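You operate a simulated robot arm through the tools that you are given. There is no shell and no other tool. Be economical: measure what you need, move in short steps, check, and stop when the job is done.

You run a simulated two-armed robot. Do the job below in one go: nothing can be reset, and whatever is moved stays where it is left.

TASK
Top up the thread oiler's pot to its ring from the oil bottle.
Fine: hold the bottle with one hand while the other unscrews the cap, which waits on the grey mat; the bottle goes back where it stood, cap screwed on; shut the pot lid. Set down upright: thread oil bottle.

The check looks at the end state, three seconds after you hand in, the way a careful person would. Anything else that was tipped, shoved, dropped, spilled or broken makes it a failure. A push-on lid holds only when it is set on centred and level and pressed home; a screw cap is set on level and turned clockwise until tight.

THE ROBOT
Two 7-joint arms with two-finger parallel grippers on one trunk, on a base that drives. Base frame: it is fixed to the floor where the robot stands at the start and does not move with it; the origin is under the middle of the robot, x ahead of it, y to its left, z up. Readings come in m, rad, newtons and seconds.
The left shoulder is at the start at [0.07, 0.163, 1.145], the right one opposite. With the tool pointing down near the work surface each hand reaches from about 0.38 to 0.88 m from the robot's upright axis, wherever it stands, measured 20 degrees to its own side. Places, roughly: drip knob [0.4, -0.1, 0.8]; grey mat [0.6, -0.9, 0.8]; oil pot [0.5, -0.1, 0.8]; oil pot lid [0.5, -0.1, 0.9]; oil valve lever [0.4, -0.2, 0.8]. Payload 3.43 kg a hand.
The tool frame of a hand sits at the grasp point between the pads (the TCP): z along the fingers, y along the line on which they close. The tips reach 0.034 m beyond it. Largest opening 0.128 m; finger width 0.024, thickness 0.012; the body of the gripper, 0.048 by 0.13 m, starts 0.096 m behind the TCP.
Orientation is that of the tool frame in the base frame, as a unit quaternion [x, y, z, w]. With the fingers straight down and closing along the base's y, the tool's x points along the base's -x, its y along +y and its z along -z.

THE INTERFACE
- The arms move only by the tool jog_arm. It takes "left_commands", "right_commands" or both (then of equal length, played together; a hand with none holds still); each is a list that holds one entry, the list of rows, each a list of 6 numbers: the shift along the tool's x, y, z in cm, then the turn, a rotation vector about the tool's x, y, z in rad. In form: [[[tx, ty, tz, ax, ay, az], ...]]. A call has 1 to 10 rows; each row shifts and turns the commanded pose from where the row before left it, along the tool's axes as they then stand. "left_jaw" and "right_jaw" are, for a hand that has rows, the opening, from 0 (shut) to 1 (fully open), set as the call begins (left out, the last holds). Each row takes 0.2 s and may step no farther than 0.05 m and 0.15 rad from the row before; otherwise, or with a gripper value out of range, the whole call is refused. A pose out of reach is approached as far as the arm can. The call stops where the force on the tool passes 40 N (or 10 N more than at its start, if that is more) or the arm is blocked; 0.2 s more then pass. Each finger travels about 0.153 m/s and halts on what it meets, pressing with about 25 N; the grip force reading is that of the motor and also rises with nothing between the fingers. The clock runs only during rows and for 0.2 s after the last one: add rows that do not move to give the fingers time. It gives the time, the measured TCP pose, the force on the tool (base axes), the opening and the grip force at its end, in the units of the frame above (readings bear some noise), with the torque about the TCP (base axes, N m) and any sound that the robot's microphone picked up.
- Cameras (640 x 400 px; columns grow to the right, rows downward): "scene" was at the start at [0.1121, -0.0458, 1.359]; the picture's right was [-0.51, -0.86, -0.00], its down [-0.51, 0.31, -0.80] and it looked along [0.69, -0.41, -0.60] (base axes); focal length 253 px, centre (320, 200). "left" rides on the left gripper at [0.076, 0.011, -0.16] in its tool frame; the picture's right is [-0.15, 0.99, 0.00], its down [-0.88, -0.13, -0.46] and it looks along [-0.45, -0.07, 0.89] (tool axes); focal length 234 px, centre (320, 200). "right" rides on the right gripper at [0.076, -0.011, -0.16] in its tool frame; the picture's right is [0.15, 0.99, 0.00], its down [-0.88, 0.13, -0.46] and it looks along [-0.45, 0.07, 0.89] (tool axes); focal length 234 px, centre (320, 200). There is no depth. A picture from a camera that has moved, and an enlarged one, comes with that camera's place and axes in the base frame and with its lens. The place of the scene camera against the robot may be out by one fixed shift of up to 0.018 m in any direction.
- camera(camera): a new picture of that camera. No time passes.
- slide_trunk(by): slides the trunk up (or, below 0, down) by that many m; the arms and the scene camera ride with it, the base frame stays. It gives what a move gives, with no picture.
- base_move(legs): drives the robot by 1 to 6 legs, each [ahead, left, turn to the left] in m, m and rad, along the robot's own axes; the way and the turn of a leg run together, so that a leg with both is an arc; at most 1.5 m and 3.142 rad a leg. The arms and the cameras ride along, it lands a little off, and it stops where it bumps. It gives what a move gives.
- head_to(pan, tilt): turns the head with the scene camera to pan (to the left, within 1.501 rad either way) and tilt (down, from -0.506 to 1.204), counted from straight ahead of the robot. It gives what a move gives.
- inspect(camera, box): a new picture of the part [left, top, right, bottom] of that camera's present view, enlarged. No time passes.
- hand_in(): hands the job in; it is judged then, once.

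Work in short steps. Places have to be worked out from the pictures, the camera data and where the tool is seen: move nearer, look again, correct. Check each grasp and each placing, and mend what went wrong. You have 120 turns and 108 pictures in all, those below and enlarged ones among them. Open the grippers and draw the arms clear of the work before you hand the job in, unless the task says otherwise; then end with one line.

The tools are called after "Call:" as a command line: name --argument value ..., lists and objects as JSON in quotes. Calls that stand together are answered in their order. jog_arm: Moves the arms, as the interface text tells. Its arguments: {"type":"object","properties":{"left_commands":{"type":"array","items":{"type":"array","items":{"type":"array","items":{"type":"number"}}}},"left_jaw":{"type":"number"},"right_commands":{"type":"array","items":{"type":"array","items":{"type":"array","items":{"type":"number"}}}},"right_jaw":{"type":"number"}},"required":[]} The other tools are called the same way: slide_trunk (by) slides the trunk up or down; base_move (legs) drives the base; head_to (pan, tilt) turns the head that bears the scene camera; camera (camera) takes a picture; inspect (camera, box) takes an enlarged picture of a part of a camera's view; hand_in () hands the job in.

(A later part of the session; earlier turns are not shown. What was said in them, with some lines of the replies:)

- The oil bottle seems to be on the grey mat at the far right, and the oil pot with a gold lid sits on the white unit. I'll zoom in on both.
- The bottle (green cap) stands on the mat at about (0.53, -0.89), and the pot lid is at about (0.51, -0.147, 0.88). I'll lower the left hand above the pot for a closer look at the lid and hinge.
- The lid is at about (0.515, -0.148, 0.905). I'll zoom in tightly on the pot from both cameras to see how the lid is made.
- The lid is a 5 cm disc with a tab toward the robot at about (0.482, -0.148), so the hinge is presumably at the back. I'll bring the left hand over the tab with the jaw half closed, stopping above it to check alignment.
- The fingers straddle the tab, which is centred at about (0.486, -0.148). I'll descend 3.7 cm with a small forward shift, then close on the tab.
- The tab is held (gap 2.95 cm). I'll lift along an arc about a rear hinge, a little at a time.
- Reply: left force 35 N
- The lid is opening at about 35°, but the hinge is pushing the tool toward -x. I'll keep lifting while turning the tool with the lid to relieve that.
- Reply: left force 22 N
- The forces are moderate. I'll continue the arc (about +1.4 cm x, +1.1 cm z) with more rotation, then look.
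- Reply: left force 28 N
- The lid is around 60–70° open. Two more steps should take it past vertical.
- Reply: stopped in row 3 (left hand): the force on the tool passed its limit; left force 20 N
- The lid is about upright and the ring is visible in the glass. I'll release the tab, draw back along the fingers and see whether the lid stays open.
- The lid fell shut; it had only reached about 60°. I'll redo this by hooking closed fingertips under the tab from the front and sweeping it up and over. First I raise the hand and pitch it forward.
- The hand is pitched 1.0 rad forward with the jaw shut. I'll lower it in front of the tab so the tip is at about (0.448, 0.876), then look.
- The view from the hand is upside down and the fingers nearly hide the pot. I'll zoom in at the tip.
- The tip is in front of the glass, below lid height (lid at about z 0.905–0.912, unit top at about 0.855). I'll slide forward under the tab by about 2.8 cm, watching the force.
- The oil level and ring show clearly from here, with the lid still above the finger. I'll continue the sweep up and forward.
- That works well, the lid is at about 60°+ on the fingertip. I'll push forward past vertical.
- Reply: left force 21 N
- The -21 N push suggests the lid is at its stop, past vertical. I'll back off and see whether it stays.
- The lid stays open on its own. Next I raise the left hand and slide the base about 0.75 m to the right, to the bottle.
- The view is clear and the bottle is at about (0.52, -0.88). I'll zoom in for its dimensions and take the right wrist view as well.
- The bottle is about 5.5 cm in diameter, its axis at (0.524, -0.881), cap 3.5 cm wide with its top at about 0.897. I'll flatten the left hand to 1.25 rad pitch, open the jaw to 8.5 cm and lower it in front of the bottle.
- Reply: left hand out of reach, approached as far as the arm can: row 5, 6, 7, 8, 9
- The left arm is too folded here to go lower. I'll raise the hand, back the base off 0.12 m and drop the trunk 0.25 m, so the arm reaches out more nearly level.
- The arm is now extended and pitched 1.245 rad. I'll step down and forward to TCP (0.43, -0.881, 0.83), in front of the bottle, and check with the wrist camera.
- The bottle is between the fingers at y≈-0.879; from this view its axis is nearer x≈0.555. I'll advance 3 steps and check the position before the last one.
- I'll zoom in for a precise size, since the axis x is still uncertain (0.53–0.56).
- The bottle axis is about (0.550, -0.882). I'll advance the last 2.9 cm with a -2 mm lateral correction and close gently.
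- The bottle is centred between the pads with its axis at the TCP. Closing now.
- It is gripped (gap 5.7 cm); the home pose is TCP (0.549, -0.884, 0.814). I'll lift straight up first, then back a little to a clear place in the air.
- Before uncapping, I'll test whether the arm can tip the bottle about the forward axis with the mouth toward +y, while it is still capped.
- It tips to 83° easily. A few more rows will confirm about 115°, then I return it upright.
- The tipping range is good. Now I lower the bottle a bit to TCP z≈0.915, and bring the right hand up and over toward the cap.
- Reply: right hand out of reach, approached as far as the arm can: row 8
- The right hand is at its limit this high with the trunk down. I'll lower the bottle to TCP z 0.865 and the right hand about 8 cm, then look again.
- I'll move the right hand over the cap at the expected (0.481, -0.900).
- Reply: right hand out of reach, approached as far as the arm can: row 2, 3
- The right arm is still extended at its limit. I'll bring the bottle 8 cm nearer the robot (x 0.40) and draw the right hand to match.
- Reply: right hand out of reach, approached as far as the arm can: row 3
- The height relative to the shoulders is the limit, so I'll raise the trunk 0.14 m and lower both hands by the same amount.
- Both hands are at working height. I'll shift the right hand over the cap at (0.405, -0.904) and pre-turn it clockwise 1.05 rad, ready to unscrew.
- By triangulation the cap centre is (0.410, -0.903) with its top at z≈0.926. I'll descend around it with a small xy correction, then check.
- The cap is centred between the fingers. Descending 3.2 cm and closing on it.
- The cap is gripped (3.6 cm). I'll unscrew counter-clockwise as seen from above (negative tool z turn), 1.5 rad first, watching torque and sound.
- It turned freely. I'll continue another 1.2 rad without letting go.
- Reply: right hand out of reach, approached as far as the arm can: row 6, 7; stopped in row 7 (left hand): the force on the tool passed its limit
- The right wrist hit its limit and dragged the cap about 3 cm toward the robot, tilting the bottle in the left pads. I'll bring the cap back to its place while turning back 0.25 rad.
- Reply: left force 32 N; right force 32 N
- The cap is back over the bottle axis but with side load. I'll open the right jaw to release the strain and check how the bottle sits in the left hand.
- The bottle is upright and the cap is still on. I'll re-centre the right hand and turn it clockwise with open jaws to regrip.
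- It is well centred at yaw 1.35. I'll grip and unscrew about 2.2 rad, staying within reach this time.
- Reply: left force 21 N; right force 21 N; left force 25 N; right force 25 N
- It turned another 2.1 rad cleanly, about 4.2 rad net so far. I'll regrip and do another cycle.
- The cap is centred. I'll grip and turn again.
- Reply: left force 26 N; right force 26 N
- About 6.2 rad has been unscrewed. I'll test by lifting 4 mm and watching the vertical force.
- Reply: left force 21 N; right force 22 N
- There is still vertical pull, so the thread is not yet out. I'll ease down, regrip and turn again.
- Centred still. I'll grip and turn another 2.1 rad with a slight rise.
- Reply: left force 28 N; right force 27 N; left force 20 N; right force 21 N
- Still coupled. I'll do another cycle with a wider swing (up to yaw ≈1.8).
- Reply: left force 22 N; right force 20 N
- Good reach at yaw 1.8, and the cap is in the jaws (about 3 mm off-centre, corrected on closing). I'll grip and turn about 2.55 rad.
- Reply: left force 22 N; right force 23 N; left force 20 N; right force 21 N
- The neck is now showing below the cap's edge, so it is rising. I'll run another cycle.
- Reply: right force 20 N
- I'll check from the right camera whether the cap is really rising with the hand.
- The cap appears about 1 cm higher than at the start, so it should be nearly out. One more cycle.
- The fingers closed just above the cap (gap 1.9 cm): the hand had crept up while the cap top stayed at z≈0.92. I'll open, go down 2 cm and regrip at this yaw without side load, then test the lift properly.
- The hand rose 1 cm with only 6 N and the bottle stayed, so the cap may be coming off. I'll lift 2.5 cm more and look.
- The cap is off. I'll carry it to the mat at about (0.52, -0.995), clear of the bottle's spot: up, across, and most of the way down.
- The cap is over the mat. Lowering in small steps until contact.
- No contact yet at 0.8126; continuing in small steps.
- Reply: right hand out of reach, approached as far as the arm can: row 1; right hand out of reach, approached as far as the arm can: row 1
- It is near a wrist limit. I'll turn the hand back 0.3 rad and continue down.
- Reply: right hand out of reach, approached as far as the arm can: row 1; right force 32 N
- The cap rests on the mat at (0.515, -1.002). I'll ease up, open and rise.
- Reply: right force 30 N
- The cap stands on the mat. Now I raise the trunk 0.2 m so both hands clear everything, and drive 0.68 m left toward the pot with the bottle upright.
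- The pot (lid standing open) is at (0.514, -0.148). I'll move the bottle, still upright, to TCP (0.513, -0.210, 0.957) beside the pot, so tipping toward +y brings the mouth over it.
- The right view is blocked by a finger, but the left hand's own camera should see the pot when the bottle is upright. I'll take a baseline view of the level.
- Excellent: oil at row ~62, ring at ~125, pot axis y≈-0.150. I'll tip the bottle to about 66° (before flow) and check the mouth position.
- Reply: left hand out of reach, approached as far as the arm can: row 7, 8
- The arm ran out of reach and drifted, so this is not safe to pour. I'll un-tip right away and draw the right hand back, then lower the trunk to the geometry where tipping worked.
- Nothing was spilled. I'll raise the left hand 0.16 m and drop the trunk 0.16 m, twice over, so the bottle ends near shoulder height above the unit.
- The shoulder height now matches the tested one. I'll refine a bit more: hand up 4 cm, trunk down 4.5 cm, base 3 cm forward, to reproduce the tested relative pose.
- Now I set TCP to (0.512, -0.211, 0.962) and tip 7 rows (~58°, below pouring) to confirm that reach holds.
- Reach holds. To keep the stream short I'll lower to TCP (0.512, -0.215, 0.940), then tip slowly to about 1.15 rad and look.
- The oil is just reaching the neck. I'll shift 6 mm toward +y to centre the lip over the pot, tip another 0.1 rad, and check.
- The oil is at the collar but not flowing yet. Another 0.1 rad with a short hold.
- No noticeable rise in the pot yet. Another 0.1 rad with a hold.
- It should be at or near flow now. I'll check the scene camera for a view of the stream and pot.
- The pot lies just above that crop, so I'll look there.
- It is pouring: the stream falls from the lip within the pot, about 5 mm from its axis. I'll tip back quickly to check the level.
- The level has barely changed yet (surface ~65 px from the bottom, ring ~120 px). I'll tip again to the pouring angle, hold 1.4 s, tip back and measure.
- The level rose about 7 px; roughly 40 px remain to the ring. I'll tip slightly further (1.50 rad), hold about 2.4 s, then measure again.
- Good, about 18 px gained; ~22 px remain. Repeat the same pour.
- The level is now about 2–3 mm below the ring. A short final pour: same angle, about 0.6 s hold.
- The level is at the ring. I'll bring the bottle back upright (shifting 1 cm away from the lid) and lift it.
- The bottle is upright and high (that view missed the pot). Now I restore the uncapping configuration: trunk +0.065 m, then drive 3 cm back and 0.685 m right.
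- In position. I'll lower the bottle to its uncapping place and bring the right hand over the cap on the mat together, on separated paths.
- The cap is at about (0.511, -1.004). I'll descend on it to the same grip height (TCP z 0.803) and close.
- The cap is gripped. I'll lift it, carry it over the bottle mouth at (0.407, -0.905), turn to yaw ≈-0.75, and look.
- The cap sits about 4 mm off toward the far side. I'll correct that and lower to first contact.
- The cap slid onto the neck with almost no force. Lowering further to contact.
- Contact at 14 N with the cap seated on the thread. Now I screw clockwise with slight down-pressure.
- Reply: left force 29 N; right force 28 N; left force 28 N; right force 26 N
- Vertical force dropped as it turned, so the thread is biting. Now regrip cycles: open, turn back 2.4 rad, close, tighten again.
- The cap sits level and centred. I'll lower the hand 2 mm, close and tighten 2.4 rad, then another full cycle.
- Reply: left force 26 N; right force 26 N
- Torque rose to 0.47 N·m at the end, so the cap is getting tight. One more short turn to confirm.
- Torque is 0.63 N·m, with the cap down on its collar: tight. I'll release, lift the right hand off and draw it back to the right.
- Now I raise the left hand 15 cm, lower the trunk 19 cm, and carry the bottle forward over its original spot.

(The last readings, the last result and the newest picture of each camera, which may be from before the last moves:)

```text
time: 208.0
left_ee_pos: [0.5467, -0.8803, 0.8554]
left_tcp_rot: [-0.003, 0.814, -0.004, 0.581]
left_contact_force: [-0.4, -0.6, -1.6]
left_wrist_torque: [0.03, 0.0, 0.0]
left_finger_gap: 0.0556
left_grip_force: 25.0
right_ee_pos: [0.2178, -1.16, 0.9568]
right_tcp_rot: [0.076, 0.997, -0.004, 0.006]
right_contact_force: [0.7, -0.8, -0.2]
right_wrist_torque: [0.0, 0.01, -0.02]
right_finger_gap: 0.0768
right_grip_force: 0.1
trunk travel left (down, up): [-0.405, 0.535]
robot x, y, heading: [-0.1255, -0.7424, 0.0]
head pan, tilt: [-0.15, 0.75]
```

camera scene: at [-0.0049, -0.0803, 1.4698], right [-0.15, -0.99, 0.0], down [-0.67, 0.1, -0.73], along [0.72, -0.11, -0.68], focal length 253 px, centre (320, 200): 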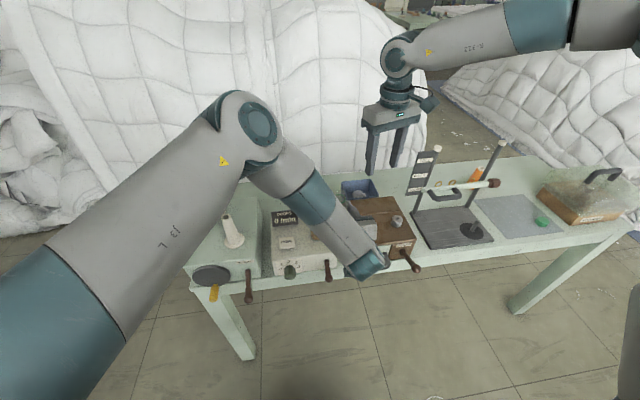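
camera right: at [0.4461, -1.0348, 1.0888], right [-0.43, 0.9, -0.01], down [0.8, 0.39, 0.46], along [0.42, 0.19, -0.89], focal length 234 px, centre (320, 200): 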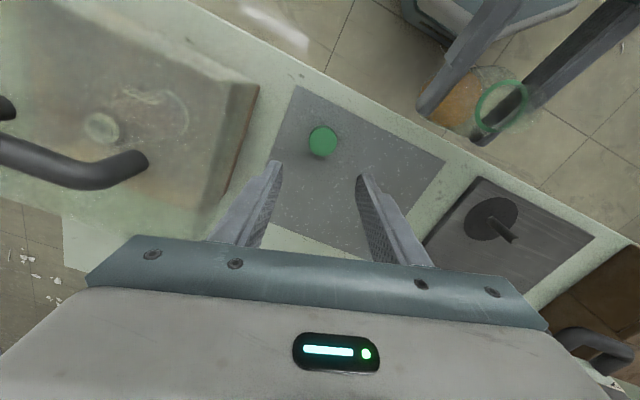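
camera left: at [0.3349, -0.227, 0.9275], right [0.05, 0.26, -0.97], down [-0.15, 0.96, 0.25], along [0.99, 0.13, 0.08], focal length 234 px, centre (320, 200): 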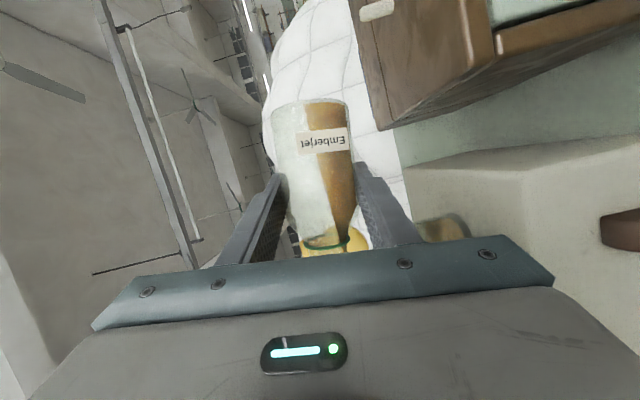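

Final alignment: shift to (0.549, -0.884), lower to z≈0.821, then settle in small steps.

Call:
jog_arm --left_commands '[[[1.55, -0.18, 0.65, 0, 0, 0], [1.55, -0.17, 0.65, 0, 0, 0], [0, 0, 0, 0, 0, 0]]]'

Call:
jog_arm --left_commands '[[[0.19, 0, 0.065, 0, 0, 0], [0.19, 0, 0.065, 0, 0, 0], [0, 0, 0, 0, 0, 0]]]'

Call:
inspect --camera "left" --box '[220, 80, 420, 240]'

```text
time: 208.8
left_ee_pos: [0.5501, -0.8822, 0.8245]
left_tcp_rot: [-0.004, 0.811, -0.004, 0.584]
left_contact_force: [3.5, 2.6, 24.0]
left_wrist_torque: [0.67, -0.26, -0.05]
left_finger_gap: 0.0561
left_grip_force: 24.9
right_ee_pos: [0.2164, -1.1591, 0.9584]
right_tcp_rot: [0.076, 0.997, -0.005, 0.006]
right_contact_force: [-0.6, 0.3, -0.1]
right_wrist_torque: [-0.02, 0.03, 0.0]
right_finger_gap: 0.0771
right_grip_force: 0.0
trunk travel left (down, up): [-0.405, 0.535]
robot x, y, heading: [-0.1261, -0.745, -0.003]
head pan, tilt: [-0.15, 0.75]
```

```text
time: 209.6
left_ee_pos: [0.5508, -0.8838, 0.8172]
left_tcp_rot: [-0.003, 0.813, -0.004, 0.583]
left_contact_force: [1.1, 7.6, 23.8]
left_wrist_torque: [0.51, -0.24, 0.09]
left_finger_gap: 0.0556
left_grip_force: 25.3
right_ee_pos: [0.2161, -1.1588, 0.9591]
right_tcp_rot: [0.076, 0.997, -0.005, 0.006]
right_contact_force: [0.7, -0.2, 0.0]
right_wrist_torque: [0.0, -0.01, 0.0]
right_finger_gap: 0.0767
right_grip_force: 0.1
trunk travel left (down, up): [-0.405, 0.535]
robot x, y, heading: [-0.1241, -0.7436, -0.003]
head pan, tilt: [-0.15, 0.75]
```

```text
2.50 times, centred on (320, 160) of left
camera zoom: at [0.3736, -0.8729, 0.797], right [0.05, 0.99, 0.13], down [-0.15, -0.12, 0.98], along [0.99, -0.06, 0.14], focal length 585 px, centre (320, 300)
```

zoom: 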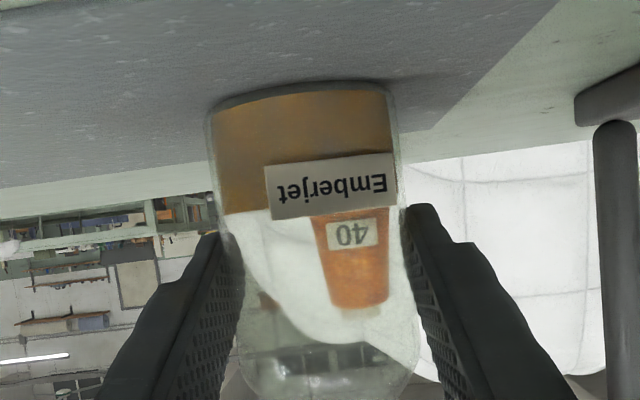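

The bottle is standing on the mat in its original place. I'll ease the press slightly and open.

Call:
jog_arm --left_commands '[[[-0.14, 0, -0.05, 0, 0, 0], [0, 0, 0, 0, 0, 0]]]'

Call:
jog_arm --left_commands '[[[0, 0, 0, 0, 0, 0], [0, 0, 0, 0, 0, 0], [0, 0, 0, 0, 0, 0]]]' --left_jaw 0.68

Call:
jog_arm --left_commands '[[[0.68, 0, -2.96, 0, 0, 0], [0.68, 0, -2.96, 0, 0, 0], [0.68, 0, -2.96, 0, 0, 0], [0.5, 0, -2.5, 0, 0, 0]]]'

Call:
camera --camera "left"

```text
time: 210.2
left_ee_pos: [0.5496, -0.8848, 0.8168]
left_tcp_rot: [-0.003, 0.814, -0.004, 0.581]
left_contact_force: [1.4, 8.1, 17.3]
left_wrist_torque: [0.46, -0.37, 0.13]
left_finger_gap: 0.0556
left_grip_force: 25.0
right_ee_pos: [0.2177, -1.1592, 0.9587]
right_tcp_rot: [0.076, 0.997, -0.004, 0.006]
right_contact_force: [0.6, -0.2, -0.5]
right_wrist_torque: [0.01, 0.04, -0.03]
right_finger_gap: 0.0768
right_grip_force: 0.0
trunk travel left (down, up): [-0.405, 0.535]
robot x, y, heading: [-0.1302, -0.7432, -0.0]
head pan, tilt: [-0.15, 0.75]
```

```text
time: 211.0
left_ee_pos: [0.552, -0.8855, 0.8166]
left_tcp_rot: [-0.003, 0.814, -0.004, 0.581]
left_contact_force: [-0.1, 0.1, 0.1]
left_wrist_torque: [0.01, -0.03, -0.04]
left_finger_gap: 0.087
left_grip_force: 0.0
right_ee_pos: [0.2179, -1.1606, 0.9585]
right_tcp_rot: [0.076, 0.997, -0.005, 0.006]
right_contact_force: [0.2, 0.2, 1.2]
right_wrist_torque: [-0.01, -0.01, 0.0]
right_finger_gap: 0.0769
right_grip_force: 0.0
trunk travel left (down, up): [-0.405, 0.535]
robot x, y, heading: [-0.1248, -0.7407, -0.001]
head pan, tilt: [-0.15, 0.75]
```

```text
time: 212.0
left_ee_pos: [0.4339, -0.8841, 0.8288]
left_tcp_rot: [-0.002, 0.814, -0.004, 0.581]
left_contact_force: [-0.4, 0.3, -0.3]
left_wrist_torque: [0.03, 0.01, 0.01]
left_finger_gap: 0.087
left_grip_force: 0.0
right_ee_pos: [0.2176, -1.1596, 0.9579]
right_tcp_rot: [0.077, 0.997, -0.004, 0.006]
right_contact_force: [-1.2, 0.5, 0.1]
right_wrist_torque: [0.01, 0.0, 0.04]
right_finger_gap: 0.0767
right_grip_force: 0.0
trunk travel left (down, up): [-0.405, 0.535]
robot x, y, heading: [-0.1247, -0.7407, -0.005]
head pan, tilt: [-0.15, 0.75]
```

```text
4 pictures are left
camera left: at [0.2585, -0.8732, 0.8087], right [0.05, 0.99, 0.13], down [-0.15, -0.12, 0.98], along [0.99, -0.07, 0.14], focal length 234 px, centre (320, 200)
```

left: 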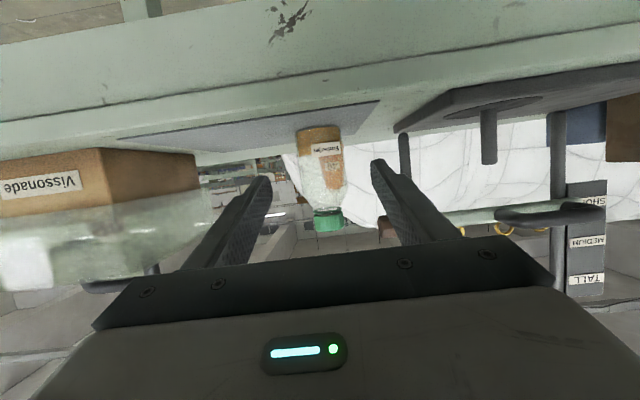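

The bottle stands upright, capped, in its place. Now I raise the left hand, restore the trunk height and drive back to the pot to close the lid.

Call:
jog_arm --left_commands '[[[-4.6, 0, -1.7, 0, 0, 0], [-4.7, 0, -1.62, 0, 0, 0], [-4.7, 0, -1.62, 0, 0, 0], [-4.7, 0, -1.62, 0, 0, 0]]]' --left_jaw 0.0

Call:
slide_trunk --by 0.22

Call:
base_move --legs '[[0, 0.741, 0], [0.125, 0, 0]]'

```text
time: 213.0
left_ee_pos: [0.4312, -0.8839, 1.0277]
left_tcp_rot: [-0.002, 0.814, -0.004, 0.581]
left_contact_force: [0.2, -0.6, 0.1]
left_wrist_torque: [0.01, -0.02, -0.05]
left_finger_gap: 0.0
left_grip_force: 24.6
right_ee_pos: [0.2161, -1.1598, 0.9568]
right_tcp_rot: [0.077, 0.997, -0.005, 0.006]
right_contact_force: [0.0, -0.8, 0.1]
right_wrist_torque: [-0.03, -0.04, -0.02]
right_finger_gap: 0.0767
right_grip_force: 0.1
trunk travel left (down, up): [-0.405, 0.535]
robot x, y, heading: [-0.1248, -0.7406, -0.004]
head pan, tilt: [-0.15, 0.75]
```

```text
time: 215.3
left_ee_pos: [0.4319, -0.8831, 1.2469]
left_tcp_rot: [-0.003, 0.814, -0.003, 0.581]
left_contact_force: [0.9, 0.3, -0.2]
left_wrist_torque: [0.04, 0.01, 0.01]
left_finger_gap: 0.0001
left_grip_force: 24.9
right_ee_pos: [0.2172, -1.1599, 1.1778]
right_tcp_rot: [0.076, 0.997, -0.004, 0.005]
right_contact_force: [0.6, -0.9, 0.6]
right_wrist_torque: [0.02, 0.05, 0.0]
right_finger_gap: 0.0769
right_grip_force: 0.0
trunk travel left (down, up): [-0.625, 0.315]
robot x, y, heading: [-0.1261, -0.7376, -0.009]
head pan, tilt: [-0.15, 0.75]
```

```text
time: 220.2
left_ee_pos: [0.555, -0.1415, 1.2458]
left_tcp_rot: [-0.001, 0.814, -0.005, 0.582]
left_contact_force: [0.6, 0.4, 0.2]
left_wrist_torque: [0.0, 0.01, 0.02]
left_finger_gap: 0.0002
left_grip_force: 25.1
right_ee_pos: [0.3392, -0.4177, 1.1776]
right_tcp_rot: [0.078, 0.997, -0.005, 0.006]
right_contact_force: [-1.3, 1.1, 0.6]
right_wrist_torque: [0.01, -0.02, -0.03]
right_finger_gap: 0.0766
right_grip_force: 0.0
trunk travel left (down, up): [-0.625, 0.315]
robot x, y, heading: [-0.0009, 0.0032, -0.003]
head pan, tilt: [-0.15, 0.75]
```

Arrived. I'll turn the left hand to point straight down, then position it behind the lid (x≈0.615), still above it, and look.

Call:
jog_arm --left_commands '[[[0, 0, 0, 0, 0.15, 0], [0, 0, 0, 0, 0.15, 0], [0, 0, 0, 0, 0.15, 0], [0, 0, 0, 0, 0.15, 0], [0, 0, 0, 0, 0.15, 0], [0, 0, 0, 0, 0.15, 0], [0, 0, 0, 0, 0.15, 0], [0, 0, 0, 0, 0.15, 0], [0, 0, 0, 0, 0.04, 0]]]'

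Call:
jog_arm --left_commands '[[[-3, -0.35, 0, 0, 0, 0], [-3, -0.35, 0, 0, 0, 0], [0, 0, 4.5, 0, 0, 0], [0, 0, 4.5, 0, 0, 0], [0, 0, 4.5, 0, 0, 0], [0, 0, 4, 0, 0, 0], [0, 0, 0, 0, 0, 0]]]'

Call:
camera --camera "left"

```text
time: 222.2
left_ee_pos: [0.5541, -0.1421, 1.2479]
left_tcp_rot: [0.002, 1.0, -0.005, -0.002]
left_contact_force: [-0.6, 0.0, 0.0]
left_wrist_torque: [-0.01, -0.04, -0.01]
left_finger_gap: 0.0
left_grip_force: 25.0
right_ee_pos: [0.3415, -0.4172, 1.1783]
right_tcp_rot: [0.077, 0.997, -0.005, 0.005]
right_contact_force: [0.2, -0.9, 0.7]
right_wrist_torque: [0.01, -0.02, 0.02]
right_finger_gap: 0.0766
right_grip_force: 0.1
trunk travel left (down, up): [-0.625, 0.315]
robot x, y, heading: [-0.0007, 0.0013, -0.002]
head pan, tilt: [-0.15, 0.75]
```

```text
time: 223.8
left_ee_pos: [0.6164, -0.1519, 1.0713]
left_tcp_rot: [0.001, 1.0, -0.005, 0.0]
left_contact_force: [-1.0, 0.1, 0.1]
left_wrist_torque: [-0.01, 0.0, 0.02]
left_finger_gap: 0.0001
left_grip_force: 25.2
right_ee_pos: [0.3398, -0.4169, 1.1778]
right_tcp_rot: [0.078, 0.997, -0.004, 0.006]
right_contact_force: [0.2, -0.1, 0.1]
right_wrist_torque: [-0.01, -0.02, 0.02]
right_finger_gap: 0.0766
right_grip_force: 0.1
trunk travel left (down, up): [-0.625, 0.315]
robot x, y, heading: [-0.0036, 0.002, -0.011]
head pan, tilt: [-0.15, 0.75]
```

```text
3 pictures are left
camera left: at [0.5401, -0.1384, 1.2316], right [0.15, 0.99, -0.01], down [0.88, -0.13, 0.46], along [0.45, -0.08, -0.89], focal length 234 px, centre (320, 200)
```

left: 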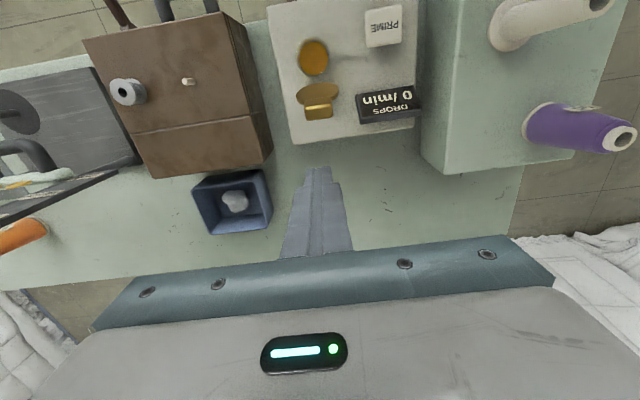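

The pot is filled with the unit clean, and the lid's tab is at about (0.567, -0.148) with the fingers behind it. I'll descend behind it and sweep toward the robot.

Call:
jog_arm --left_commands '[[[0, 0.3, 4.3, 0, 0, 0], [0, 0, 4.3, 0, 0, 0], [1.2, 0, 0, 0, 0, 0], [1.2, 0, 0, 0, 0, 0], [1.2, 0, 0, 0, 0, 0], [1.2, 0, 0, 0, 0, 0], [1.2, 0, 0, 0, 0, 0], [1.2, 0, 0, 0, 0, 0]]]'

Call:
jog_arm --left_commands '[[[1.2, 0, 0, 0, 0, 0], [1.2, 0, 0, 0, 0, 0], [1.2, 0, 0, 0, 0, 0], [0, 0, -2, 0, 0, 0], [0, 0, 0, 0, 0, 0]]]'

Call:
camera --camera "left"

```text
time: 225.6
left_ee_pos: [0.5432, -0.1483, 0.9869]
left_tcp_rot: [0.001, 1.0, -0.006, 0.0]
left_contact_force: [-0.2, 0.2, 0.5]
left_wrist_torque: [-0.01, -0.02, 0.01]
left_finger_gap: 0.0
left_grip_force: 25.1
right_ee_pos: [0.3393, -0.4176, 1.1778]
right_tcp_rot: [0.078, 0.997, -0.005, 0.006]
right_contact_force: [-0.1, -0.4, -0.6]
right_wrist_torque: [-0.03, 0.02, -0.02]
right_finger_gap: 0.0769
right_grip_force: 0.1
trunk travel left (down, up): [-0.625, 0.315]
robot x, y, heading: [-0.0006, 0.0001, -0.007]
head pan, tilt: [-0.15, 0.75]
```

```text
time: 226.8
left_ee_pos: [0.5074, -0.1477, 1.0049]
left_tcp_rot: [0.002, 1.0, -0.004, 0.0]
left_contact_force: [-0.2, 0.8, 0.1]
left_wrist_torque: [0.01, 0.0, 0.0]
left_finger_gap: 0.0003
left_grip_force: 25.1
right_ee_pos: [0.3413, -0.4181, 1.1773]
right_tcp_rot: [0.078, 0.997, -0.005, 0.006]
right_contact_force: [1.0, 0.2, 0.0]
right_wrist_torque: [-0.01, 0.01, 0.02]
right_finger_gap: 0.0767
right_grip_force: 0.1
trunk travel left (down, up): [-0.625, 0.315]
robot x, y, heading: [-0.0025, 0.0027, -0.005]
head pan, tilt: [-0.15, 0.75]
```

```text
2 pictures are left
camera left: at [0.4308, -0.1346, 1.1653], right [0.15, 0.99, -0.01], down [0.88, -0.13, 0.46], along [0.45, -0.08, -0.89], focal length 234 px, centre (320, 200)
```

left: 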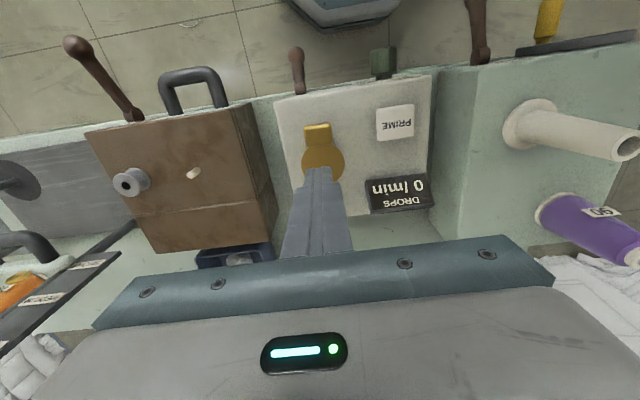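

The lid has fallen shut. I'll touch it down lightly on the disc to be sure, then withdraw both arms.

Call:
jog_arm --left_commands '[[[0, 0, 3, 0, 0, 0], [0, 0, 2.4, 0, 0, 0], [0, 0, 0.3, 0, 0, 0], [0, 0, 0.2, 0, 0, 0]]]'

Call:
jog_arm --left_commands '[[[0, 0, -4, 0, 0, 0], [0, 0, -4.5, 0, 0, 0], [0, 0, -4.5, 0, 0, 0], [0, 0, -4.5, 0, 0, 0], [4, 2, 0, 0, 0, 0], [4, 2, 0, 0, 0, 0], [4, 2, 0, 0, 0, 0]]]' --left_jaw 0.6

Call:
head_to --pan -0.54 --tilt 0.64

Call:
camera --camera "scene"

```text
time: 227.8
left_ee_pos: [0.5063, -0.1491, 0.9465]
left_tcp_rot: [0.001, 1.0, -0.005, 0.002]
left_contact_force: [0.1, 1.2, 11.0]
left_wrist_torque: [0.11, 0.0, -0.04]
left_finger_gap: 0.0002
left_grip_force: 25.3
right_ee_pos: [0.341, -0.4163, 1.1784]
right_tcp_rot: [0.078, 0.997, -0.005, 0.005]
right_contact_force: [-0.2, 0.1, -0.3]
right_wrist_torque: [0.02, 0.0, 0.03]
right_finger_gap: 0.0768
right_grip_force: 0.0
trunk travel left (down, up): [-0.625, 0.315]
robot x, y, heading: [-0.0008, -0.0006, -0.004]
head pan, tilt: [-0.15, 0.75]
```

```text
time: 229.4
left_ee_pos: [0.3863, -0.0877, 1.1197]
left_tcp_rot: [0.001, 1.0, -0.004, 0.001]
left_contact_force: [-0.4, 0.1, 0.6]
left_wrist_torque: [-0.04, -0.02, -0.03]
left_finger_gap: 0.0767
left_grip_force: 0.0
right_ee_pos: [0.3396, -0.4177, 1.1787]
right_tcp_rot: [0.077, 0.997, -0.004, 0.006]
right_contact_force: [0.2, 0.0, -0.1]
right_wrist_torque: [-0.03, -0.01, 0.01]
right_finger_gap: 0.0767
right_grip_force: 0.1
trunk travel left (down, up): [-0.625, 0.315]
robot x, y, heading: [-0.0014, 0.0014, -0.008]
head pan, tilt: [-0.15, 0.75]
```

```text
time: 230.3
left_ee_pos: [0.3876, -0.0883, 1.1186]
left_tcp_rot: [0.002, 1.0, -0.004, 0.0]
left_contact_force: [0.2, 0.6, 0.5]
left_wrist_torque: [-0.01, -0.02, -0.01]
left_finger_gap: 0.0767
left_grip_force: 0.0
right_ee_pos: [0.3405, -0.4167, 1.1776]
right_tcp_rot: [0.078, 0.997, -0.006, 0.006]
right_contact_force: [0.1, 0.1, -0.7]
right_wrist_torque: [0.01, 0.0, 0.01]
right_finger_gap: 0.0768
right_grip_force: 0.1
trunk travel left (down, up): [-0.625, 0.315]
robot x, y, heading: [-0.0068, 0.0002, -0.004]
head pan, tilt: [-0.539, 0.641]
```

```text
1 pictures are left
camera scene: at [0.1099, -0.0442, 1.3591], right [-0.52, -0.86, 0.0], down [-0.51, 0.31, -0.8], along [0.69, -0.41, -0.6], focal length 253 px, centre (320, 200)
```

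scene: 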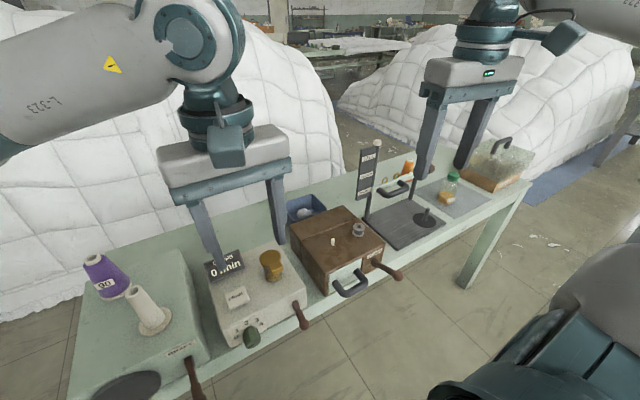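

Everything is in place: the lid is shut, the bottle stands capped on the mat, the unit is clean, and the grippers are open and clear. Handing in.

Call:
hand_in

```text
The job is handed in.
```

The thread oiler's pot is topped up to about its ring (by eye, within 1 mm below) and its lid is shut; the oil bottle is capped tight and upright back on its spot on the mat, and I saw no oil spilled on the unit.
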